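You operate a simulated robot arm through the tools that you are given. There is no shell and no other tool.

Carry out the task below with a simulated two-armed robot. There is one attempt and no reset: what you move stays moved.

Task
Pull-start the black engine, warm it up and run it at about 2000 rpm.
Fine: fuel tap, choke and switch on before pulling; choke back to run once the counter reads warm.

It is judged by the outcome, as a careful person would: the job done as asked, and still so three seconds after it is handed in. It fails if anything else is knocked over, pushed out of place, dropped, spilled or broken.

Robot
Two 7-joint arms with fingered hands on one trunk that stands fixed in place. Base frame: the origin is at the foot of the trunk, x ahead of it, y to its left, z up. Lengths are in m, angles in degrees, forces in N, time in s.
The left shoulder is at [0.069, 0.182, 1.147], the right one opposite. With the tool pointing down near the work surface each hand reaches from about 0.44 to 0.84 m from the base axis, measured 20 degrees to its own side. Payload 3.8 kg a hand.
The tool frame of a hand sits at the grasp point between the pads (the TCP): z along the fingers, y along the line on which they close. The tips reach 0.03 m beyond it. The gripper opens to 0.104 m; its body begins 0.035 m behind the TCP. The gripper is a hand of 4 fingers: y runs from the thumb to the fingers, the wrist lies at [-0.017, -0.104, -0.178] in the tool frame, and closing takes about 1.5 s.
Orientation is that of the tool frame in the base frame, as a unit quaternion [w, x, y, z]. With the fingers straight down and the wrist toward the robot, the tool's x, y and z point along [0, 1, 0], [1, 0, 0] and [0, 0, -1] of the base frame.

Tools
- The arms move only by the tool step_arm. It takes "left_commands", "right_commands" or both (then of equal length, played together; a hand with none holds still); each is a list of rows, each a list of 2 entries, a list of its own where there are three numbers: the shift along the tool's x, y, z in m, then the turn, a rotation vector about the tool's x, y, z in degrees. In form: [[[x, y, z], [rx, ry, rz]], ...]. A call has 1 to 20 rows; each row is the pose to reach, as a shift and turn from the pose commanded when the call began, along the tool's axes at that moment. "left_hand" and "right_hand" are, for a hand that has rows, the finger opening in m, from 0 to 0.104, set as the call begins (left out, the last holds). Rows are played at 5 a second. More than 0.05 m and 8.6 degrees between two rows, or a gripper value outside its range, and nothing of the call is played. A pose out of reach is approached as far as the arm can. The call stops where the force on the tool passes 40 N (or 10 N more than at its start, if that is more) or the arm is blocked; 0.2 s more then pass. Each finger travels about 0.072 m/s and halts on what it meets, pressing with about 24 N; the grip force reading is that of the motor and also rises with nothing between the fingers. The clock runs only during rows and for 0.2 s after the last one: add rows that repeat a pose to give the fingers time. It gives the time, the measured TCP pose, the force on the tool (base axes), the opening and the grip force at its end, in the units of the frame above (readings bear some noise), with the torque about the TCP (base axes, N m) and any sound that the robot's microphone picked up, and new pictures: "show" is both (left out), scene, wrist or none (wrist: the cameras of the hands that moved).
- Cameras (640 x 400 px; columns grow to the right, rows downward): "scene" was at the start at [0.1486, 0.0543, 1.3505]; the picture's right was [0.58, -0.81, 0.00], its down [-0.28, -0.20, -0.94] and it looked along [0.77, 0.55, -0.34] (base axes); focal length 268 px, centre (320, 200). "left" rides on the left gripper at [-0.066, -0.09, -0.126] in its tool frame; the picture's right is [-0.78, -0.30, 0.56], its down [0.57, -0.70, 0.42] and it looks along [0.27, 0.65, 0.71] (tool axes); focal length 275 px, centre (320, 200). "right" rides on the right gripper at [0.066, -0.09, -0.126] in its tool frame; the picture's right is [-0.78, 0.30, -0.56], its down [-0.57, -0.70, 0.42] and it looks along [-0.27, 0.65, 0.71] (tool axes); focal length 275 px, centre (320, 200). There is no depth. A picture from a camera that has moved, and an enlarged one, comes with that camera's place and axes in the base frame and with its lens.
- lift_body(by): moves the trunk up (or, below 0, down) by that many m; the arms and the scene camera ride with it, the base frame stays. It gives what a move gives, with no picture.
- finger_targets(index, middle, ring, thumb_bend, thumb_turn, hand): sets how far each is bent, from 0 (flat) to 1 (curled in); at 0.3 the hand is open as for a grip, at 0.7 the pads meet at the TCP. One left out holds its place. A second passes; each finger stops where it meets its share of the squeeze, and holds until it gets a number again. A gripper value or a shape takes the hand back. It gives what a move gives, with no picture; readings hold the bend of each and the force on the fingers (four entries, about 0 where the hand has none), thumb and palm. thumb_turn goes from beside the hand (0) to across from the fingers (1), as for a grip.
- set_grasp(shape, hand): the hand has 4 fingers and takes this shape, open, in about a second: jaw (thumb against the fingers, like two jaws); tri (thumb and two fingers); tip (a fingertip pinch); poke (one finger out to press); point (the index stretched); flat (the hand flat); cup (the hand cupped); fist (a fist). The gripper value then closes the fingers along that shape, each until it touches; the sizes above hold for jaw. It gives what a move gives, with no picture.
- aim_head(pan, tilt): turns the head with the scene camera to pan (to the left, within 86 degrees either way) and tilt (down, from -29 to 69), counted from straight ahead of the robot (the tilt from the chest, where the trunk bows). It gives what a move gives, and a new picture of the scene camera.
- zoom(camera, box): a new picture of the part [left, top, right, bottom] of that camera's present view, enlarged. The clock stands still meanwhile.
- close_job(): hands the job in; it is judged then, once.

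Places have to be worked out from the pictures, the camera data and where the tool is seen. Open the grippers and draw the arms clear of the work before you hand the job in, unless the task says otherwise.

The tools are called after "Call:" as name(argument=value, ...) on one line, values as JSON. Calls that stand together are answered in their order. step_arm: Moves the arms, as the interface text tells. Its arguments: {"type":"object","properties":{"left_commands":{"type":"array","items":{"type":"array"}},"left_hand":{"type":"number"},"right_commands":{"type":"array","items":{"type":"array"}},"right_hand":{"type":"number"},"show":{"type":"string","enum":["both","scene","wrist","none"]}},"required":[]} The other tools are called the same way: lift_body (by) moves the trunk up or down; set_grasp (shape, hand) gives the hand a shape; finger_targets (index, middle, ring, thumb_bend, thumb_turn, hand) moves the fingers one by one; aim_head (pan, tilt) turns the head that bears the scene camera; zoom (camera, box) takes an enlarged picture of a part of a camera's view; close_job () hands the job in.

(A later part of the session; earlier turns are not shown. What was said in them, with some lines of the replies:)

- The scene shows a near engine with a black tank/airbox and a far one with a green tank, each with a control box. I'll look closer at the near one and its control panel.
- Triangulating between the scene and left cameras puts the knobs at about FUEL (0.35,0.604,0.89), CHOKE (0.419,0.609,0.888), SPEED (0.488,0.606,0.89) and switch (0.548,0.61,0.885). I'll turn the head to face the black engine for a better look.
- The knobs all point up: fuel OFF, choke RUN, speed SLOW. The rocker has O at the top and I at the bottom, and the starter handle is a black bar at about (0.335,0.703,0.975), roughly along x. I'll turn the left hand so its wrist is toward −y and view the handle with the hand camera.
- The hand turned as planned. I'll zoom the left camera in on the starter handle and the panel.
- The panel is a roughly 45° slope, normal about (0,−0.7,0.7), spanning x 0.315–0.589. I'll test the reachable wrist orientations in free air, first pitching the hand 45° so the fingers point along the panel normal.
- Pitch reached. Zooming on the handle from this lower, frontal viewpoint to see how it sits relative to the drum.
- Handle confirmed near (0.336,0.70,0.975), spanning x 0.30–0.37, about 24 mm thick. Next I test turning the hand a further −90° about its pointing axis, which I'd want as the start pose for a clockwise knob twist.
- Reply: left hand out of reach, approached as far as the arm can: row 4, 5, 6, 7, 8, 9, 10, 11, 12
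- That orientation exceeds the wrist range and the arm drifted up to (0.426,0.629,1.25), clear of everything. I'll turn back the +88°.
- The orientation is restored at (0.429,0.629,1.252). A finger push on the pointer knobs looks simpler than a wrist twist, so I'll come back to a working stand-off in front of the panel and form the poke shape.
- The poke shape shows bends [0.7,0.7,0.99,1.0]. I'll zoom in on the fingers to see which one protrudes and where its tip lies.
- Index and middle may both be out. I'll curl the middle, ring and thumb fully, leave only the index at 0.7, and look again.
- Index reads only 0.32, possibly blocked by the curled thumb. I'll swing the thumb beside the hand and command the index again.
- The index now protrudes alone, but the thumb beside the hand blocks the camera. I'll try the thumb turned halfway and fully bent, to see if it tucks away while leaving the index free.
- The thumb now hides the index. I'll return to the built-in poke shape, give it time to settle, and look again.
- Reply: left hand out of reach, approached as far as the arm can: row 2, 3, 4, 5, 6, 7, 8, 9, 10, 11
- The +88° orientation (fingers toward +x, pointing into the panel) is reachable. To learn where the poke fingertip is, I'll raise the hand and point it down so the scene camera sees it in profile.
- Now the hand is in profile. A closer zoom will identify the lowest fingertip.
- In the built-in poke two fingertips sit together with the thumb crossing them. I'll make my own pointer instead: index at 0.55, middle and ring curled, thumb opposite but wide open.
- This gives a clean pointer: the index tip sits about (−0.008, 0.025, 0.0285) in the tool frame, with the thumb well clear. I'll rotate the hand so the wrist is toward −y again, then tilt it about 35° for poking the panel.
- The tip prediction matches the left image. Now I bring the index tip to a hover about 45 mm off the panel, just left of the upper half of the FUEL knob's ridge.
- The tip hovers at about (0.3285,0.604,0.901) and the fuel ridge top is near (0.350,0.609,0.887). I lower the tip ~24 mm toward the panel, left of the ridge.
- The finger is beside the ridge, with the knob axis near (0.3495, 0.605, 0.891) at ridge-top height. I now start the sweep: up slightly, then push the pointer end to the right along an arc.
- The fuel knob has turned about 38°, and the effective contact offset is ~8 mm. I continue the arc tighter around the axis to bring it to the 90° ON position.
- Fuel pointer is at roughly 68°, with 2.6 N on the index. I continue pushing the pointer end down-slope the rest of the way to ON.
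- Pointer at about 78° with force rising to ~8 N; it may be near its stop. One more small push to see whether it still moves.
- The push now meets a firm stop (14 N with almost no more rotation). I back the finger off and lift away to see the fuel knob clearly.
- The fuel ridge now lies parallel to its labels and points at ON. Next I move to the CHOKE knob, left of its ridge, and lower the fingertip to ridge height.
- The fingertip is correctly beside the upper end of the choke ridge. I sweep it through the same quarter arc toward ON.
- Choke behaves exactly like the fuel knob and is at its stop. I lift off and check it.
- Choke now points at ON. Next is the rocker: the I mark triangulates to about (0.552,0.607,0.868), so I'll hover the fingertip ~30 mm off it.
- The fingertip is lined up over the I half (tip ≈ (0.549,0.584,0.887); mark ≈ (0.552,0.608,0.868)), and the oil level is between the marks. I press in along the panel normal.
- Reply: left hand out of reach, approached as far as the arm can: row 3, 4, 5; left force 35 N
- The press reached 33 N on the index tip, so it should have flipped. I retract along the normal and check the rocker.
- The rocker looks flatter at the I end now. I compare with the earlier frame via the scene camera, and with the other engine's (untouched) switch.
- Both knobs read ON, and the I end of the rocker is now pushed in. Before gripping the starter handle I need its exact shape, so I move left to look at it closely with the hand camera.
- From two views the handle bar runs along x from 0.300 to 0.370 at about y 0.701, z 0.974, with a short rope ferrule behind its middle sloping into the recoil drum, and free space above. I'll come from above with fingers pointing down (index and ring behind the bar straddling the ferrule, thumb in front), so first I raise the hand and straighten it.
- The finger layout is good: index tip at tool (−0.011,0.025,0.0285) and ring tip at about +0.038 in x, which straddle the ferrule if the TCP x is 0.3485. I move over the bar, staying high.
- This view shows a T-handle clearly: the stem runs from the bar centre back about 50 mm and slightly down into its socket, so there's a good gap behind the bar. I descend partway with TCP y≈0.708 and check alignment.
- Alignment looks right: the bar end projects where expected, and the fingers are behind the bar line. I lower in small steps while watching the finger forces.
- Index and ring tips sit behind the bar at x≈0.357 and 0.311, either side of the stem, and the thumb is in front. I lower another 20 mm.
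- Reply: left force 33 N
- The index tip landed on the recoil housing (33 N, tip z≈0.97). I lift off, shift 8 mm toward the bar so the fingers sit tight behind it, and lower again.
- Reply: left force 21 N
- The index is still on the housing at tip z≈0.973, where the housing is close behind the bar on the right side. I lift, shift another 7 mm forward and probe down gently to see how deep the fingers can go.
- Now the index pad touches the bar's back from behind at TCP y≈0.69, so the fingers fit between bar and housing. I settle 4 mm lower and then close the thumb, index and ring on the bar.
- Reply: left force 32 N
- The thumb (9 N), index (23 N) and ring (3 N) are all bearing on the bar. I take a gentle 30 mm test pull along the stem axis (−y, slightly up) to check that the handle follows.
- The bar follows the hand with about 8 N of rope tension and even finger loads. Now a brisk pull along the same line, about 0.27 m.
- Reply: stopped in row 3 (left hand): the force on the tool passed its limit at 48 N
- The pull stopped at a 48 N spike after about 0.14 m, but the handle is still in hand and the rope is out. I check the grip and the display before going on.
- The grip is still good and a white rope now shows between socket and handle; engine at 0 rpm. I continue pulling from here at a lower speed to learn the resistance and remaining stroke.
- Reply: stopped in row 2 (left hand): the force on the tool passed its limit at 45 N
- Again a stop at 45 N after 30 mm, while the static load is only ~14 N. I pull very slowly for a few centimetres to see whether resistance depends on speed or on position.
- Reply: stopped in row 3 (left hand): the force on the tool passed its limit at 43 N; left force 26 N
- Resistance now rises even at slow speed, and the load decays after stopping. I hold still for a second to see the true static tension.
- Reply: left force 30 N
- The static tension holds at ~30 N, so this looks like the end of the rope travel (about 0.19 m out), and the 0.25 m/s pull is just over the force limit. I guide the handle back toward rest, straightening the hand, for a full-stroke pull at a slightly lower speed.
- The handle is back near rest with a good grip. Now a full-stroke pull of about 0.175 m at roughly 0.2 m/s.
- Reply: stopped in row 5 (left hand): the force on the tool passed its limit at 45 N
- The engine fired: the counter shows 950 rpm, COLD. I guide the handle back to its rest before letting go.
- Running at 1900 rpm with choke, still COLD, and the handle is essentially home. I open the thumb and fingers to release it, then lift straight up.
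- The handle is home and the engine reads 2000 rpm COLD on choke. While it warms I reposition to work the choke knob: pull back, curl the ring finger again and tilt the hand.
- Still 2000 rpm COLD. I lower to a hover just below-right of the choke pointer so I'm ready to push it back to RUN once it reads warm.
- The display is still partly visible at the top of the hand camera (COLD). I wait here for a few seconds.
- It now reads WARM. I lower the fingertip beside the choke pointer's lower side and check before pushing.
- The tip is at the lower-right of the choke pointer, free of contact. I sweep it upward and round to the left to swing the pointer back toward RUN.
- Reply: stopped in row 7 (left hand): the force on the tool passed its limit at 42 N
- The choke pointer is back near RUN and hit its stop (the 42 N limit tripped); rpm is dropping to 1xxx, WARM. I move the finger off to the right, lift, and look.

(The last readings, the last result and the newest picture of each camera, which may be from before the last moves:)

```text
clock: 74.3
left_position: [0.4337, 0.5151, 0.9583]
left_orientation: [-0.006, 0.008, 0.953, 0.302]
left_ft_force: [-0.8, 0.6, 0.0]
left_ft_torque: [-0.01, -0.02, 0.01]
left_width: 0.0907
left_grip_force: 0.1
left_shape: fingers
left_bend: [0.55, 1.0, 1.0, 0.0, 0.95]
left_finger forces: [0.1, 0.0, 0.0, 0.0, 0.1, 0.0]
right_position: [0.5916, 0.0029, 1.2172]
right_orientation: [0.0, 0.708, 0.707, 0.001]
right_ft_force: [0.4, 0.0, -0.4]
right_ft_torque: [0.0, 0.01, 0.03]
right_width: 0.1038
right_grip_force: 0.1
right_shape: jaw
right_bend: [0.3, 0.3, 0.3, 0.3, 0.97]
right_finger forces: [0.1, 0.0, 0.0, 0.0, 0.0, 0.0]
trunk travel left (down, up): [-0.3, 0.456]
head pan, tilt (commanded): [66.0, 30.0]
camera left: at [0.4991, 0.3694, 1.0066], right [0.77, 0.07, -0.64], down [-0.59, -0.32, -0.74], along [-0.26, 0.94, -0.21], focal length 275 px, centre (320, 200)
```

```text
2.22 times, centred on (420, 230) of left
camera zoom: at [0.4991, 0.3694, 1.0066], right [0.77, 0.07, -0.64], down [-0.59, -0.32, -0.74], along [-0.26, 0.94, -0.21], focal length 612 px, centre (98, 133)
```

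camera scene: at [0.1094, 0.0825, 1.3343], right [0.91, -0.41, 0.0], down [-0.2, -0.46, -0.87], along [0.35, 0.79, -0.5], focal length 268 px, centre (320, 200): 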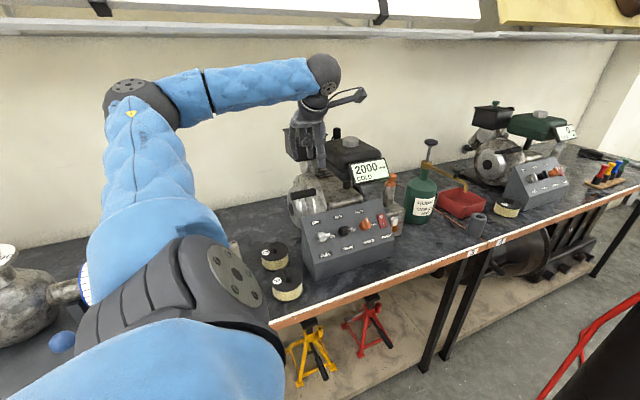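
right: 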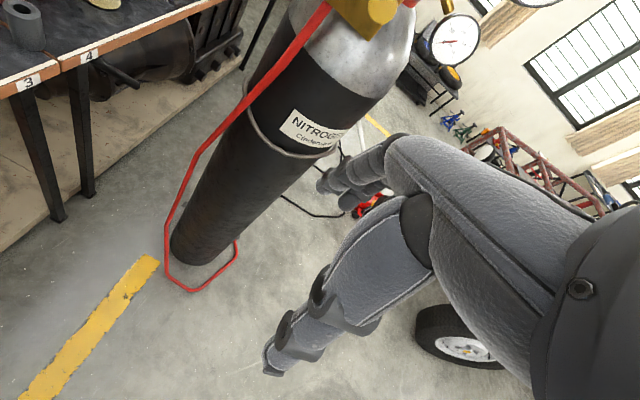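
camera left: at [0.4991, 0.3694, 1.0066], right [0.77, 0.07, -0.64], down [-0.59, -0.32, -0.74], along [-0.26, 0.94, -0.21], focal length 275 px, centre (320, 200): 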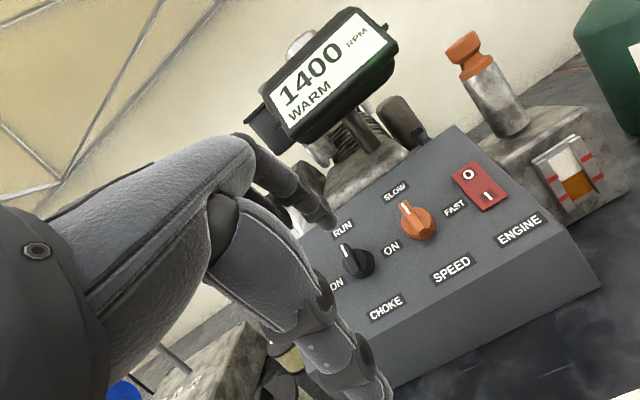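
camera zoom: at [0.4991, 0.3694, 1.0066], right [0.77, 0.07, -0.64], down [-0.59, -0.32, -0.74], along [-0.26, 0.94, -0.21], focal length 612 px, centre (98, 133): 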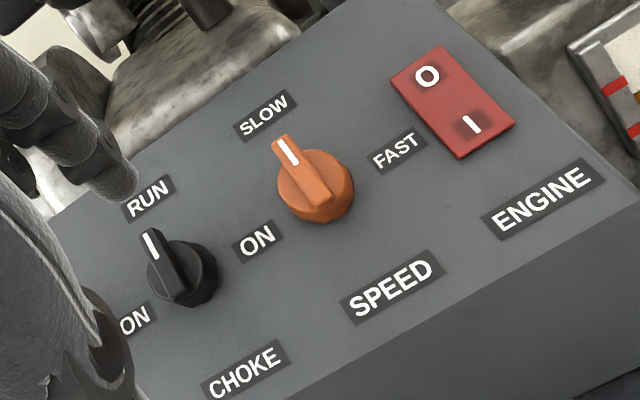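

Engine at 1400 rpm, WARM, choke at RUN. Now the SPEED knob needs a small clockwise turn, so I bring the fingertip to the left side of its pointer.

Call:
step_arm(left_commands=[[[-0.008, 0.0056, 0.0174], [0, 0, 0]], [[-0.016, 0.0112, 0.0348], [0, 0, 0]], [[-0.0234, 0.0168, 0.0521], [0, 0, 0]], [[-0.0234, 0.0197, 0.0688], [0, 0, 0]], [[-0.0234, 0.0226, 0.0855], [0, 0, 0]], [[-0.0234, 0.0226, 0.0855], [0, 0, 0]]], show="wrist")

Call:
zoom(camera="left", box=[260, 140, 420, 260])

```text
clock: 75.7
left_position: [0.455, 0.582, 0.901]
left_orientation: [-0.005, 0.009, 0.953, 0.302]
left_ft_force: [-0.4, -0.4, -0.1]
left_ft_torque: [-0.01, -0.01, -0.01]
left_width: 0.091
left_grip_force: 0.0
left_shape: fingers
left_bend: [0.55, 1.0, 1.0, 0.0, 0.95]
left_finger forces: [0.0, 0.0, 0.0, 0.0, 0.0, 0.0]
right_position: [0.592, 0.0031, 1.2183]
right_orientation: [0.001, 0.707, 0.707, 0.0]
right_ft_force: [0.7, -0.7, 0.3]
right_ft_torque: [-0.03, -0.02, -0.01]
right_width: 0.1038
right_grip_force: 0.0
right_shape: jaw
right_bend: [0.3, 0.3, 0.3, 0.3, 0.97]
right_finger forces: [0.0, 0.0, 0.0, 0.0, 0.1, 0.0]
trunk travel left (down, up): [-0.3, 0.456]
head pan, tilt (commanded): [66.0, 30.0]
camera left: at [0.5198, 0.4355, 0.9501], right [0.77, 0.07, -0.64], down [-0.59, -0.32, -0.74], along [-0.26, 0.94, -0.21], focal length 275 px, centre (320, 200)
```

left: 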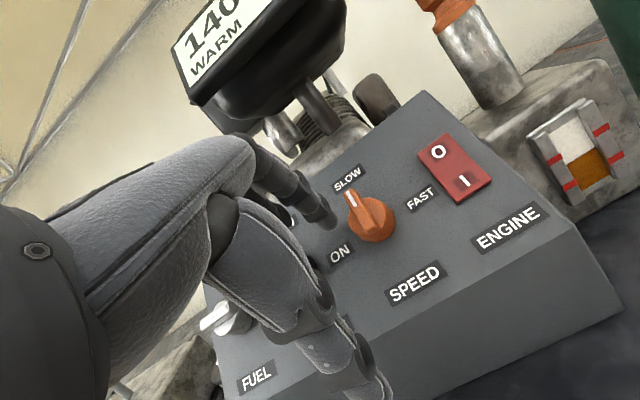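

```text
3.33 times, centred on (340, 200) of left
camera zoom: at [0.5198, 0.4355, 0.9501], right [0.77, 0.07, -0.64], down [-0.59, -0.32, -0.74], along [-0.26, 0.94, -0.21], focal length 918 px, centre (253, 200)
```

zoom: 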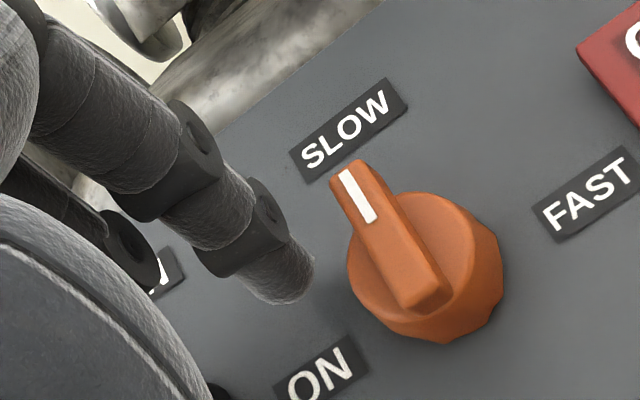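

The tip is about 8 mm left of the speed pointer, display showing 140x WARM. I push right in a small step and watch the rpm.

Call:
step_arm(left_commands=[[[-0.006, 0, 0], [0, 0, 0]], [[-0.012, 0, 0], [0, 0, 0]], [[-0.0156, 0, 0], [0, 0, 0]], [[-0.0156, 0, 0], [0, 0, 0]], [[-0.0156, 0, 0], [0, 0, 0]], [[-0.0156, 0, 0], [0, 0, 0]], [[-0.0156, 0, 0], [0, 0, 0]]], show="wrist")

Call:
zoom(camera="left", box=[260, 140, 420, 260])

Call:
zoom(camera="left", box=[140, 0, 340, 120])

```text
clock: 77.3
left_position: [0.4703, 0.5817, 0.9006]
left_orientation: [-0.005, 0.008, 0.953, 0.303]
left_ft_force: [-2.8, 0.8, 1.5]
left_ft_torque: [0.02, 0.01, 0.1]
left_width: 0.0931
left_grip_force: 1.4
left_shape: fingers
left_bend: [0.54, 1.0, 1.0, 0.0, 0.95]
left_finger forces: [2.8, 0.1, 0.0, 0.0, 0.0, 0.1]
right_position: [0.5925, 0.0021, 1.2174]
right_orientation: [0.0, 0.707, 0.708, -0.001]
right_ft_force: [0.3, 0.3, 0.3]
right_ft_torque: [-0.01, 0.0, -0.02]
right_width: 0.1038
right_grip_force: 0.0
right_shape: jaw
right_bend: [0.3, 0.3, 0.3, 0.3, 0.97]
right_finger forces: [0.0, 0.0, 0.1, 0.0, 0.1, 0.1]
trunk travel left (down, up): [-0.3, 0.456]
head pan, tilt (commanded): [66.0, 30.0]
camera left: at [0.5354, 0.4355, 0.9498], right [0.77, 0.07, -0.64], down [-0.59, -0.32, -0.74], along [-0.26, 0.94, -0.21], focal length 275 px, centre (320, 200)
```

left: 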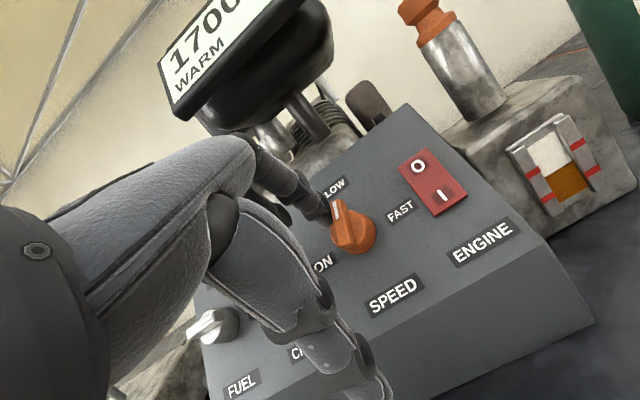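

```text
3.33 times, centred on (340, 200) of left
camera zoom: at [0.5354, 0.4355, 0.9498], right [0.77, 0.07, -0.64], down [-0.59, -0.32, -0.74], along [-0.26, 0.94, -0.21], focal length 918 px, centre (253, 200)
```

zoom: 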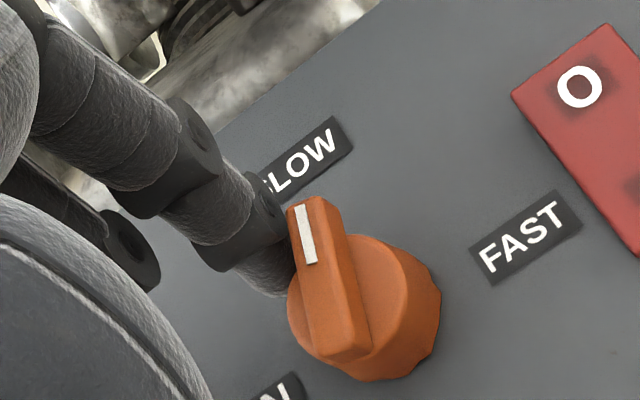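

```text
3.20 times, centred on (240, 60) of left
camera zoom: at [0.5354, 0.4355, 0.9498], right [0.77, 0.07, -0.64], down [-0.59, -0.32, -0.74], along [-0.26, 0.94, -0.21], focal length 881 px, centre (576, 648)
```

zoom: 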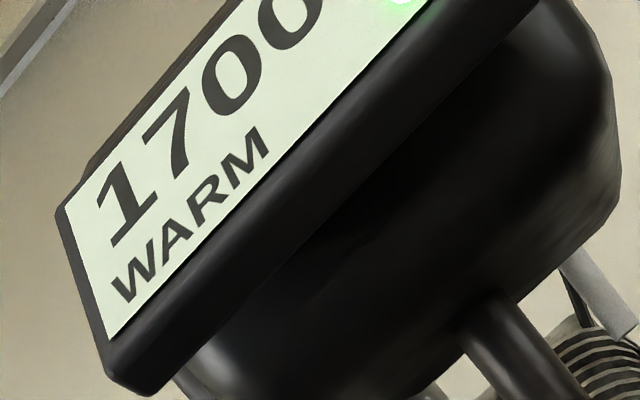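

1700 rpm now, and it may still be settling. I hold for a second to read the settled value.

Call:
step_arm(left_commands=[[[0, 0, 0], [0, 0, 0]], [[0, 0, 0], [0, 0, 0]], [[0, 0, 0], [0, 0, 0]], [[0, 0, 0], [0, 0, 0]], [[0, 0, 0], [0, 0, 0]]], show="wrist")

```text
clock: 78.5
left_position: [0.4698, 0.5811, 0.901]
left_orientation: [-0.004, 0.009, 0.953, 0.302]
left_ft_force: [-2.0, 1.2, 2.1]
left_ft_torque: [0.05, 0.0, 0.06]
left_width: 0.0927
left_grip_force: 1.3
left_shape: fingers
left_bend: [0.54, 1.0, 1.0, 0.0, 0.95]
left_finger forces: [2.5, 0.0, 0.0, 0.1, 0.0, 0.1]
right_position: [0.5912, 0.002, 1.218]
right_orientation: [0.0, 0.707, 0.707, 0.0]
right_ft_force: [-1.2, -0.2, 0.3]
right_ft_torque: [-0.02, -0.01, -0.02]
right_width: 0.1038
right_grip_force: 0.1
right_shape: jaw
right_bend: [0.3, 0.3, 0.3, 0.3, 0.97]
right_finger forces: [0.1, 0.0, 0.1, 0.1, 0.1, 0.0]
trunk travel left (down, up): [-0.3, 0.456]
head pan, tilt (commanded): [66.0, 30.0]
camera left: at [0.5355, 0.4355, 0.9498], right [0.77, 0.07, -0.64], down [-0.59, -0.32, -0.74], along [-0.26, 0.94, -0.21], focal length 275 px, centre (320, 200)
```

left: 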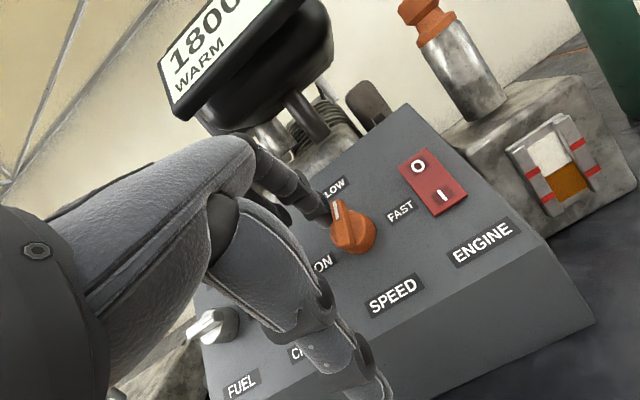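

It crept to 1800. I hold two more seconds to see where it levels off.

Call:
step_arm(left_commands=[[[0, 0, 0], [0, 0, 0]], [[0, 0, 0], [0, 0, 0]], [[0, 0, 0], [0, 0, 0]], [[0, 0, 0], [0, 0, 0]], [[0, 0, 0], [0, 0, 0]], [[0, 0, 0], [0, 0, 0]], [[0, 0, 0], [0, 0, 0]], [[0, 0, 0], [0, 0, 0]], [[0, 0, 0], [0, 0, 0]], [[0, 0, 0], [0, 0, 0]], [[0, 0, 0], [0, 0, 0]], [[0, 0, 0], [0, 0, 0]]], show="wrist")

Call:
zoom(camera="left", box=[140, 0, 340, 120])

```text
clock: 81.1
left_position: [0.4708, 0.5809, 0.9008]
left_orientation: [-0.004, 0.008, 0.953, 0.302]
left_ft_force: [-0.7, 0.3, 0.6]
left_ft_torque: [0.07, -0.01, 0.07]
left_width: 0.0931
left_grip_force: 1.5
left_shape: fingers
left_bend: [0.54, 1.0, 1.0, 0.0, 0.95]
left_finger forces: [2.4, 0.0, 0.1, 0.0, 0.0, 0.0]
right_position: [0.5916, 0.0024, 1.2179]
right_orientation: [0.0, 0.707, 0.707, 0.0]
right_ft_force: [1.0, -0.3, 0.4]
right_ft_torque: [0.01, -0.01, -0.01]
right_width: 0.1039
right_grip_force: 0.0
right_shape: jaw
right_bend: [0.3, 0.3, 0.3, 0.3, 0.97]
right_finger forces: [0.0, 0.0, 0.0, 0.0, 0.1, 0.0]
trunk travel left (down, up): [-0.3, 0.456]
head pan, tilt (commanded): [66.0, 30.0]
camera left: at [0.5355, 0.4355, 0.9498], right [0.77, 0.07, -0.64], down [-0.59, -0.32, -0.74], along [-0.26, 0.94, -0.21], focal length 275 px, centre (320, 200)
```

left: 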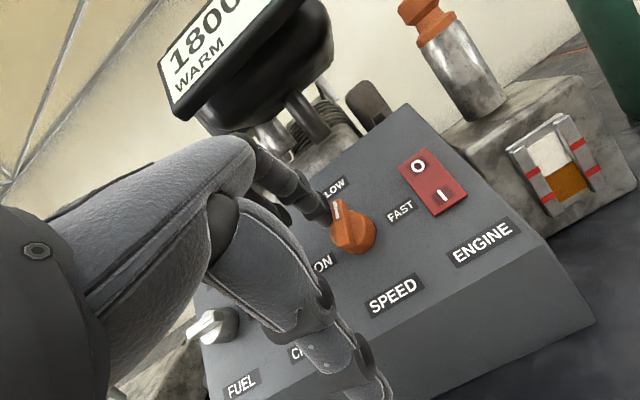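

```text
3.20 times, centred on (240, 60) of left
camera zoom: at [0.5355, 0.4355, 0.9498], right [0.77, 0.07, -0.64], down [-0.59, -0.32, -0.74], along [-0.26, 0.94, -0.21], focal length 881 px, centre (576, 648)
```

zoom: 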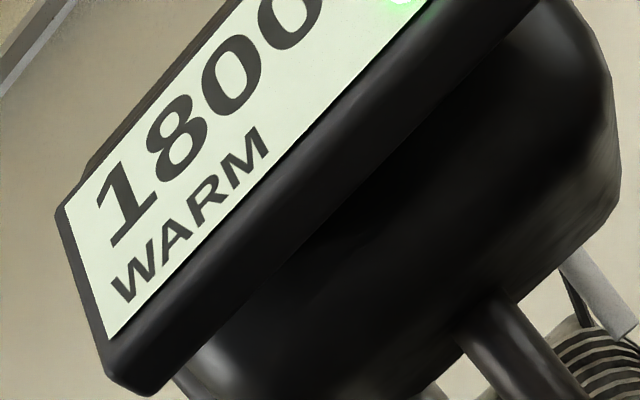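

Settled at 1800. I nudge the pointer another ~1.5 mm right for about 200 rpm more, and let it settle.

Call:
step_arm(left_commands=[[[-0.0008, 0, 0], [0, 0, 0]], [[-0.0015, 0, 0], [0, 0, 0]], [[-0.0015, 0, 0], [0, 0, 0]], [[-0.0015, 0, 0], [0, 0, 0]], [[-0.0015, 0, 0], [0, 0, 0]], [[-0.0015, 0, 0], [0, 0, 0]], [[-0.0015, 0, 0], [0, 0, 0]], [[-0.0015, 0, 0], [0, 0, 0]], [[-0.0015, 0, 0], [0, 0, 0]], [[-0.0015, 0, 0], [0, 0, 0]], [[-0.0015, 0, 0], [0, 0, 0]], [[-0.0015, 0, 0], [0, 0, 0]], [[-0.0015, 0, 0], [0, 0, 0]]], show="wrist")

Call:
zoom(camera="left", box=[140, 0, 340, 120])

```text
clock: 83.9
left_position: [0.4722, 0.5825, 0.8986]
left_orientation: [-0.005, 0.008, 0.953, 0.303]
left_ft_force: [-2.7, 1.0, 2.2]
left_ft_torque: [0.05, -0.03, 0.1]
left_width: 0.0938
left_grip_force: 1.5
left_shape: fingers
left_bend: [0.53, 1.0, 1.0, 0.0, 0.95]
left_finger forces: [3.0, 0.1, 0.0, 0.0, 0.1, 0.0]
right_position: [0.5906, 0.0016, 1.2166]
right_orientation: [0.0, 0.707, 0.707, 0.0]
right_ft_force: [0.3, -0.4, -0.5]
right_ft_torque: [0.01, 0.0, -0.02]
right_width: 0.1037
right_grip_force: 0.0
right_shape: jaw
right_bend: [0.3, 0.3, 0.3, 0.3, 0.97]
right_finger forces: [0.0, 0.1, 0.1, 0.0, 0.0, 0.1]
trunk travel left (down, up): [-0.3, 0.456]
head pan, tilt (commanded): [66.0, 30.0]
camera left: at [0.5374, 0.4351, 0.9498], right [0.77, 0.07, -0.64], down [-0.59, -0.32, -0.74], along [-0.26, 0.94, -0.21], focal length 275 px, centre (320, 200)
```

left: 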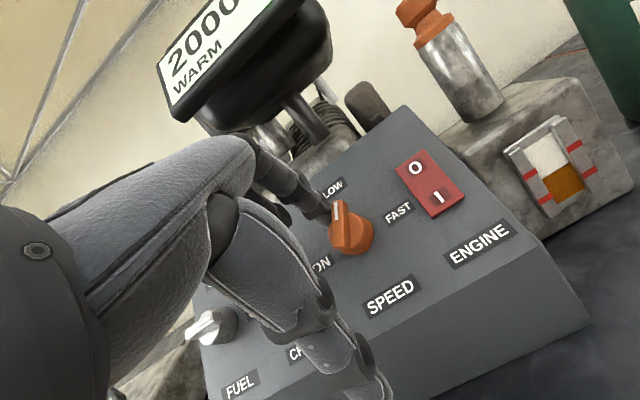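

```text
3.20 times, centred on (240, 60) of left
camera zoom: at [0.5374, 0.4351, 0.9498], right [0.77, 0.07, -0.64], down [-0.59, -0.32, -0.74], along [-0.26, 0.94, -0.21], focal length 881 px, centre (576, 648)
```

zoom: 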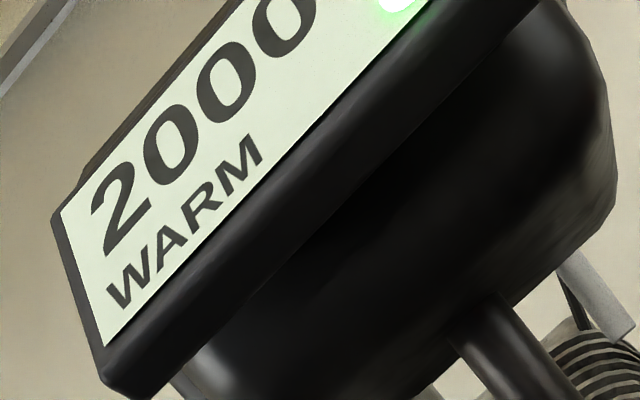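

2000 rpm, WARM. I move the finger gently left off the pointer and lift away, then check that the reading holds.

Call:
step_arm(left_commands=[[[0.004, 0, 0], [0, 0, 0]], [[0.012, 0, 0], [0, 0, 0]], [[0.012, -0.004, -0.02], [0, 0, 0]], [[0.012, -0.01, -0.05], [0, 0, 0]], [[0.012, -0.03, -0.08], [0, 0, 0]], [[0.012, -0.03, -0.08], [0, 0, 0]], [[0.012, -0.03, -0.08], [0, 0, 0]], [[0.012, -0.03, -0.08], [0, 0, 0]]])

Call:
zoom(camera="left", box=[180, 0, 500, 240])

```text
clock: 85.7
left_position: [0.4613, 0.5109, 0.9492]
left_orientation: [-0.005, 0.008, 0.953, 0.303]
left_ft_force: [-0.5, 0.0, 0.1]
left_ft_torque: [0.0, 0.02, -0.01]
left_width: 0.0912
left_grip_force: 0.1
left_shape: fingers
left_bend: [0.55, 1.0, 1.0, 0.0, 0.95]
left_finger forces: [0.0, 0.0, 0.1, 0.0, 0.0, 0.0]
right_position: [0.5932, 0.0018, 1.218]
right_orientation: [0.0, 0.707, 0.707, 0.001]
right_ft_force: [0.0, -0.8, 0.0]
right_ft_torque: [-0.01, -0.01, 0.04]
right_width: 0.1038
right_grip_force: 0.1
right_shape: jaw
right_bend: [0.3, 0.3, 0.3, 0.3, 0.97]
right_finger forces: [0.0, 0.1, 0.0, 0.1, 0.0, 0.0]
trunk travel left (down, up): [-0.3, 0.456]
head pan, tilt (commanded): [66.0, 30.0]
camera scene: at [0.1095, 0.0831, 1.3342], right [0.91, -0.41, 0.0], down [-0.2, -0.46, -0.87], along [0.35, 0.79, -0.5], focal length 268 px, centre (320, 200)
camera left: at [0.525, 0.3649, 0.9978], right [0.77, 0.07, -0.64], down [-0.59, -0.32, -0.74], along [-0.26, 0.94, -0.21], focal length 275 px, centre (320, 200)
```

scene: 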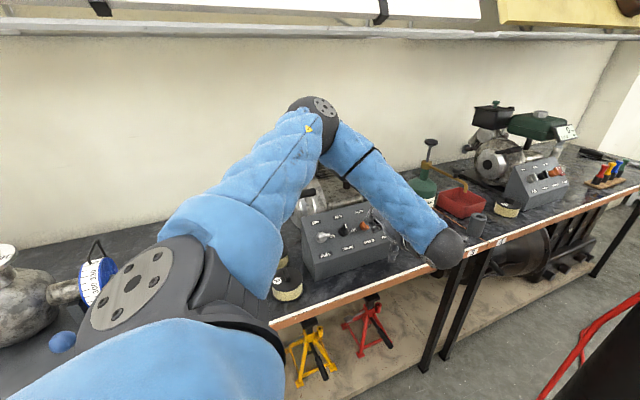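
left: 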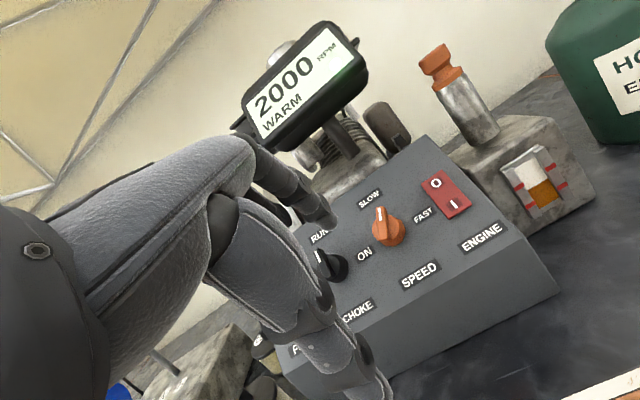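

```text
1.67 times, centred on (340, 120) of left
camera zoom: at [0.525, 0.3649, 0.9978], right [0.77, 0.07, -0.64], down [-0.59, -0.32, -0.74], along [-0.26, 0.94, -0.21], focal length 459 px, centre (287, 333)
```

zoom: 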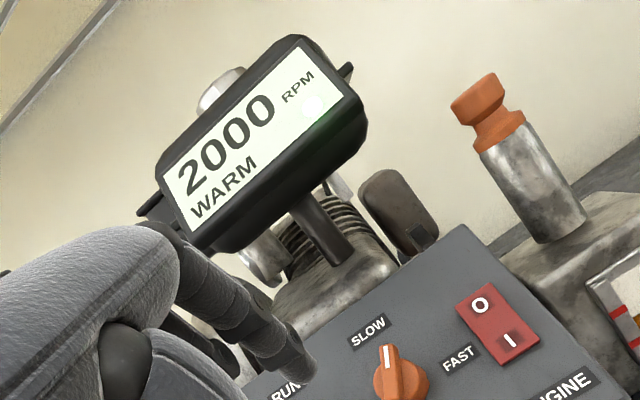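

2000 rpm WARM holds with the finger clear. I now withdraw the arm up and back from the bench.

Call:
step_arm(left_commands=[[[0.005, -0.02, -0.034], [0, 0, 0]], [[0.02, 0.0, -0.068], [5, 0, 0]], [[0.04, 0.02, -0.102], [11, 0, 0]], [[0.06, 0.04, -0.136], [17, 0, 0]], [[0.08, 0.06, -0.17], [23, 0, 0]], [[0.092, 0.077, -0.204], [29, 0, 0]], [[0.1034, 0.093, -0.238], [35, 0, 0]], [[0.1034, 0.093, -0.238], [35, 0, 0]]], show="none")

Call:
set_grasp(hand="left", shape="jaw")

Call:
zoom(camera="scene", box=[250, 90, 450, 300])

Call:
zoom(camera="left", box=[0, 0, 640, 400])

```text
clock: 87.5
left_position: [0.3602, 0.4522, 1.1977]
left_orientation: [-0.007, 0.006, 1.0, 0.001]
left_ft_force: [0.2, 0.0, -0.6]
left_ft_torque: [-0.03, 0.0, 0.02]
left_width: 0.0912
left_grip_force: 0.1
left_shape: fingers
left_bend: [0.55, 1.0, 1.0, 0.0, 0.95]
left_finger forces: [0.1, 0.1, 0.0, 0.0, 0.0, 0.0]
right_position: [0.5921, 0.0032, 1.2164]
right_orientation: [-0.001, 0.707, 0.707, -0.001]
right_ft_force: [-0.5, 0.7, -0.8]
right_ft_torque: [0.01, 0.02, 0.02]
right_width: 0.1039
right_grip_force: 0.1
right_shape: jaw
right_bend: [0.3, 0.3, 0.3, 0.3, 0.97]
right_finger forces: [0.1, 0.0, 0.0, 0.1, 0.0, 0.0]
trunk travel left (down, up): [-0.3, 0.456]
head pan, tilt (commanded): [66.0, 30.0]
```

```text
clock: 88.4
left_position: [0.3604, 0.4505, 1.1979]
left_orientation: [-0.008, 0.006, 1.0, 0.001]
left_ft_force: [0.9, -0.5, -0.2]
left_ft_torque: [0.03, 0.0, 0.0]
left_width: 0.1038
left_grip_force: 0.1
left_shape: jaw
left_bend: [0.3, 0.3, 0.3, 0.3, 0.97]
left_finger forces: [0.0, 0.0, 0.0, 0.0, 0.0, 0.0]
right_position: [0.5912, 0.0035, 1.2173]
right_orientation: [0.0, 0.707, 0.707, -0.001]
right_ft_force: [-0.5, -0.5, 0.4]
right_ft_torque: [0.0, 0.02, -0.02]
right_width: 0.1038
right_grip_force: 0.1
right_shape: jaw
right_bend: [0.3, 0.3, 0.3, 0.3, 0.97]
right_finger forces: [0.0, 0.0, 0.0, 0.0, 0.0, 0.0]
trunk travel left (down, up): [-0.3, 0.456]
head pan, tilt (commanded): [66.0, 30.0]
```

```text
1.90 times, centred on (350, 195) of scene
camera zoom: at [0.1095, 0.0829, 1.3342], right [0.91, -0.41, 0.0], down [-0.2, -0.46, -0.87], along [0.35, 0.79, -0.5], focal length 510 px, centre (263, 210)
```

zoom: 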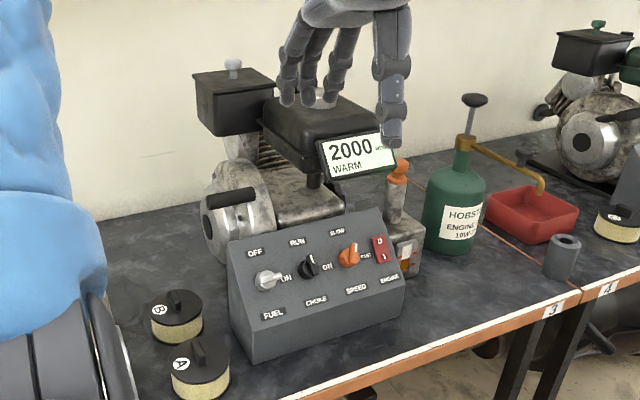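

```text
1.00 times, centred on (320, 200) of left (not enlarged: the box is as wide or as high as the picture)
camera zoom: at [0.4268, 0.3601, 1.3214], right [0.76, -0.3, -0.57], down [-0.59, -0.69, -0.42], along [-0.27, 0.65, -0.71], focal length 275 px, centre (320, 200)
```

zoom: 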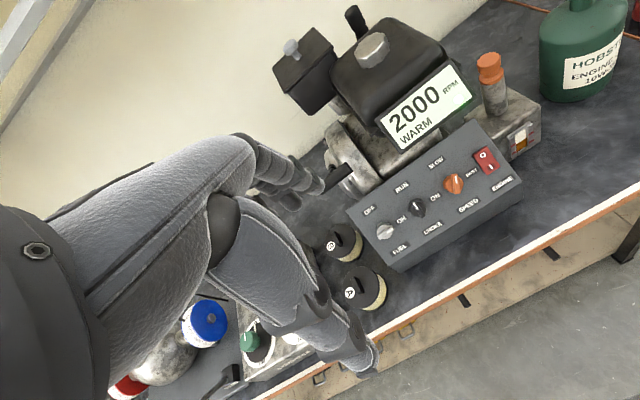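

Hand is open and clear, and the counter still reads 2000 WARM. One close look at the panel to confirm the choke is fully at RUN.

Call:
zoom(camera="scene", box=[295, 180, 415, 280])

Call:
zoom(camera="left", box=[340, 120, 540, 280])

```text
4.00 times, centred on (355, 230) of scene
camera zoom: at [0.1095, 0.0829, 1.3342], right [0.91, -0.41, 0.0], down [-0.2, -0.46, -0.87], along [0.35, 0.79, -0.5], focal length 1071 px, centre (180, 80)
```

zoom: 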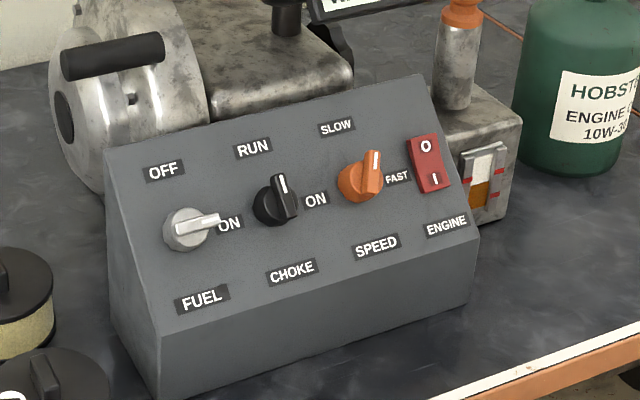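

```text
2.50 times, centred on (440, 200) of left
camera zoom: at [0.4268, 0.3601, 1.3214], right [0.76, -0.3, -0.57], down [-0.59, -0.69, -0.42], along [-0.27, 0.65, -0.71], focal length 688 px, centre (20, 200)
```

zoom: 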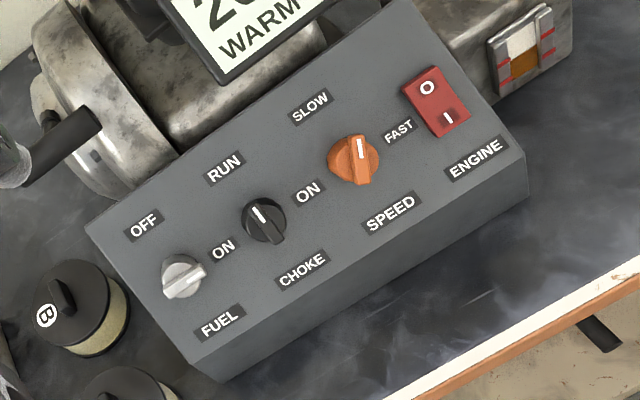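

Fuel ON, choke at RUN, switch I, speed holding 2000 rpm WARM, handle home and nothing disturbed. I raise the hand a bit further clear and do one last check of the reading.

Call:
step_arm(left_commands=[[[0, -0.01, -0.03], [0, 0, 0]], [[0, -0.02, -0.06], [0, 0, 0]], [[0, -0.03, -0.09], [0, 0, 0]], [[0, -0.03, -0.09], [0, 0, 0]], [[0, -0.03, -0.09], [0, 0, 0]], [[0, -0.03, -0.09], [0, 0, 0]], [[0, -0.03, -0.09], [0, 0, 0]], [[0, -0.03, -0.09], [0, 0, 0]], [[0, -0.03, -0.09], [0, 0, 0]], [[0, -0.03, -0.09], [0, 0, 0]]])

Call:
zoom(camera="scene", box=[280, 120, 420, 240])

```text
clock: 90.6
left_position: [0.3616, 0.4209, 1.286]
left_orientation: [-0.006, 0.006, 1.0, 0.002]
left_ft_force: [0.4, 1.1, 0.2]
left_ft_torque: [0.02, 0.07, 0.01]
left_width: 0.1041
left_grip_force: 0.0
left_shape: jaw
left_bend: [0.3, 0.3, 0.3, 0.3, 0.97]
left_finger forces: [0.0, 0.0, 0.0, 0.0, 0.0, 0.1]
right_position: [0.59, 0.0029, 1.2186]
right_orientation: [0.0, 0.707, 0.707, 0.0]
right_ft_force: [0.0, 0.2, 0.7]
right_ft_torque: [0.0, -0.01, -0.02]
right_width: 0.1037
right_grip_force: 0.1
right_shape: jaw
right_bend: [0.3, 0.3, 0.3, 0.3, 0.97]
right_finger forces: [0.1, 0.0, 0.0, 0.0, 0.1, 0.0]
trunk travel left (down, up): [-0.3, 0.456]
head pan, tilt (commanded): [66.0, 30.0]
camera scene: at [0.1095, 0.0829, 1.3342], right [0.91, -0.41, 0.0], down [-0.2, -0.46, -0.87], along [0.35, 0.79, -0.5], focal length 268 px, centre (320, 200)
camera left: at [0.4279, 0.3295, 1.41], right [0.76, -0.3, -0.57], down [-0.59, -0.69, -0.42], along [-0.27, 0.65, -0.71], focal length 275 px, centre (320, 200)
```

scene: 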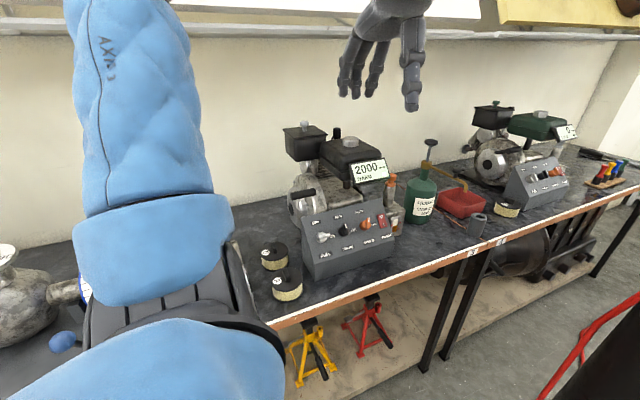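
left: 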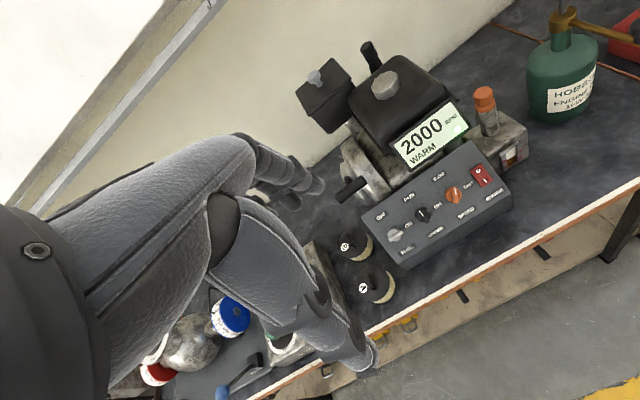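

```text
3.33 times, centred on (350, 180) of scene
camera zoom: at [0.1095, 0.0829, 1.3342], right [0.91, -0.41, 0.0], down [-0.2, -0.46, -0.87], along [0.35, 0.79, -0.5], focal length 892 px, centre (220, 267)
```

zoom: 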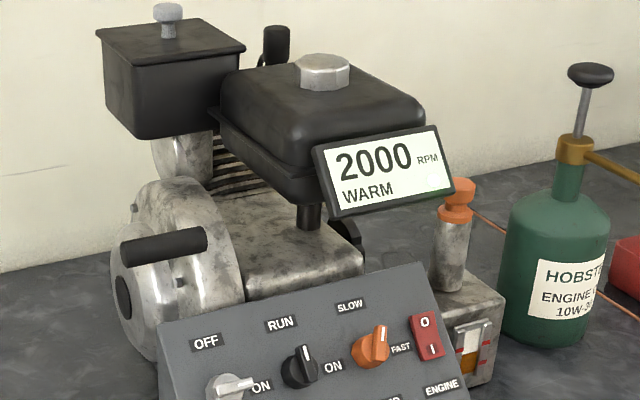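

The engine is running steadily at 2000 rpm, WARM, with the choke at RUN and the arms open and clear. I hand the job in.

Call:
close_job()

```text
The job is handed in.
```

The black engine is running at 2000 rpm and reads WARM. The reading held steady for the last several seconds before I handed the job in.

- **Before pulling:** I set the fuel tap to ON, the choke to ON, and the engine switch to I.
- **Pull-start:** The first pull hit the robot's force limit partway, and the engine stayed at 0 rpm. I guided the handle back and pulled again at a slightly lower speed, and it started. I then returned the handle to its rest before letting go.
- **Warm-up:** Once the counter read WARM, I turned the choke back to RUN. The engine then settled at 1400 rpm, so I turned the speed knob up to reach 2000.
- **Condition now:** Both hands are open and clear of the bench. Nothing else looked moved or knocked over in the final pictures.

While reaching behind the handle, my finger pressed against the starter housing at about 33 N. I saw no movement or damage from it.
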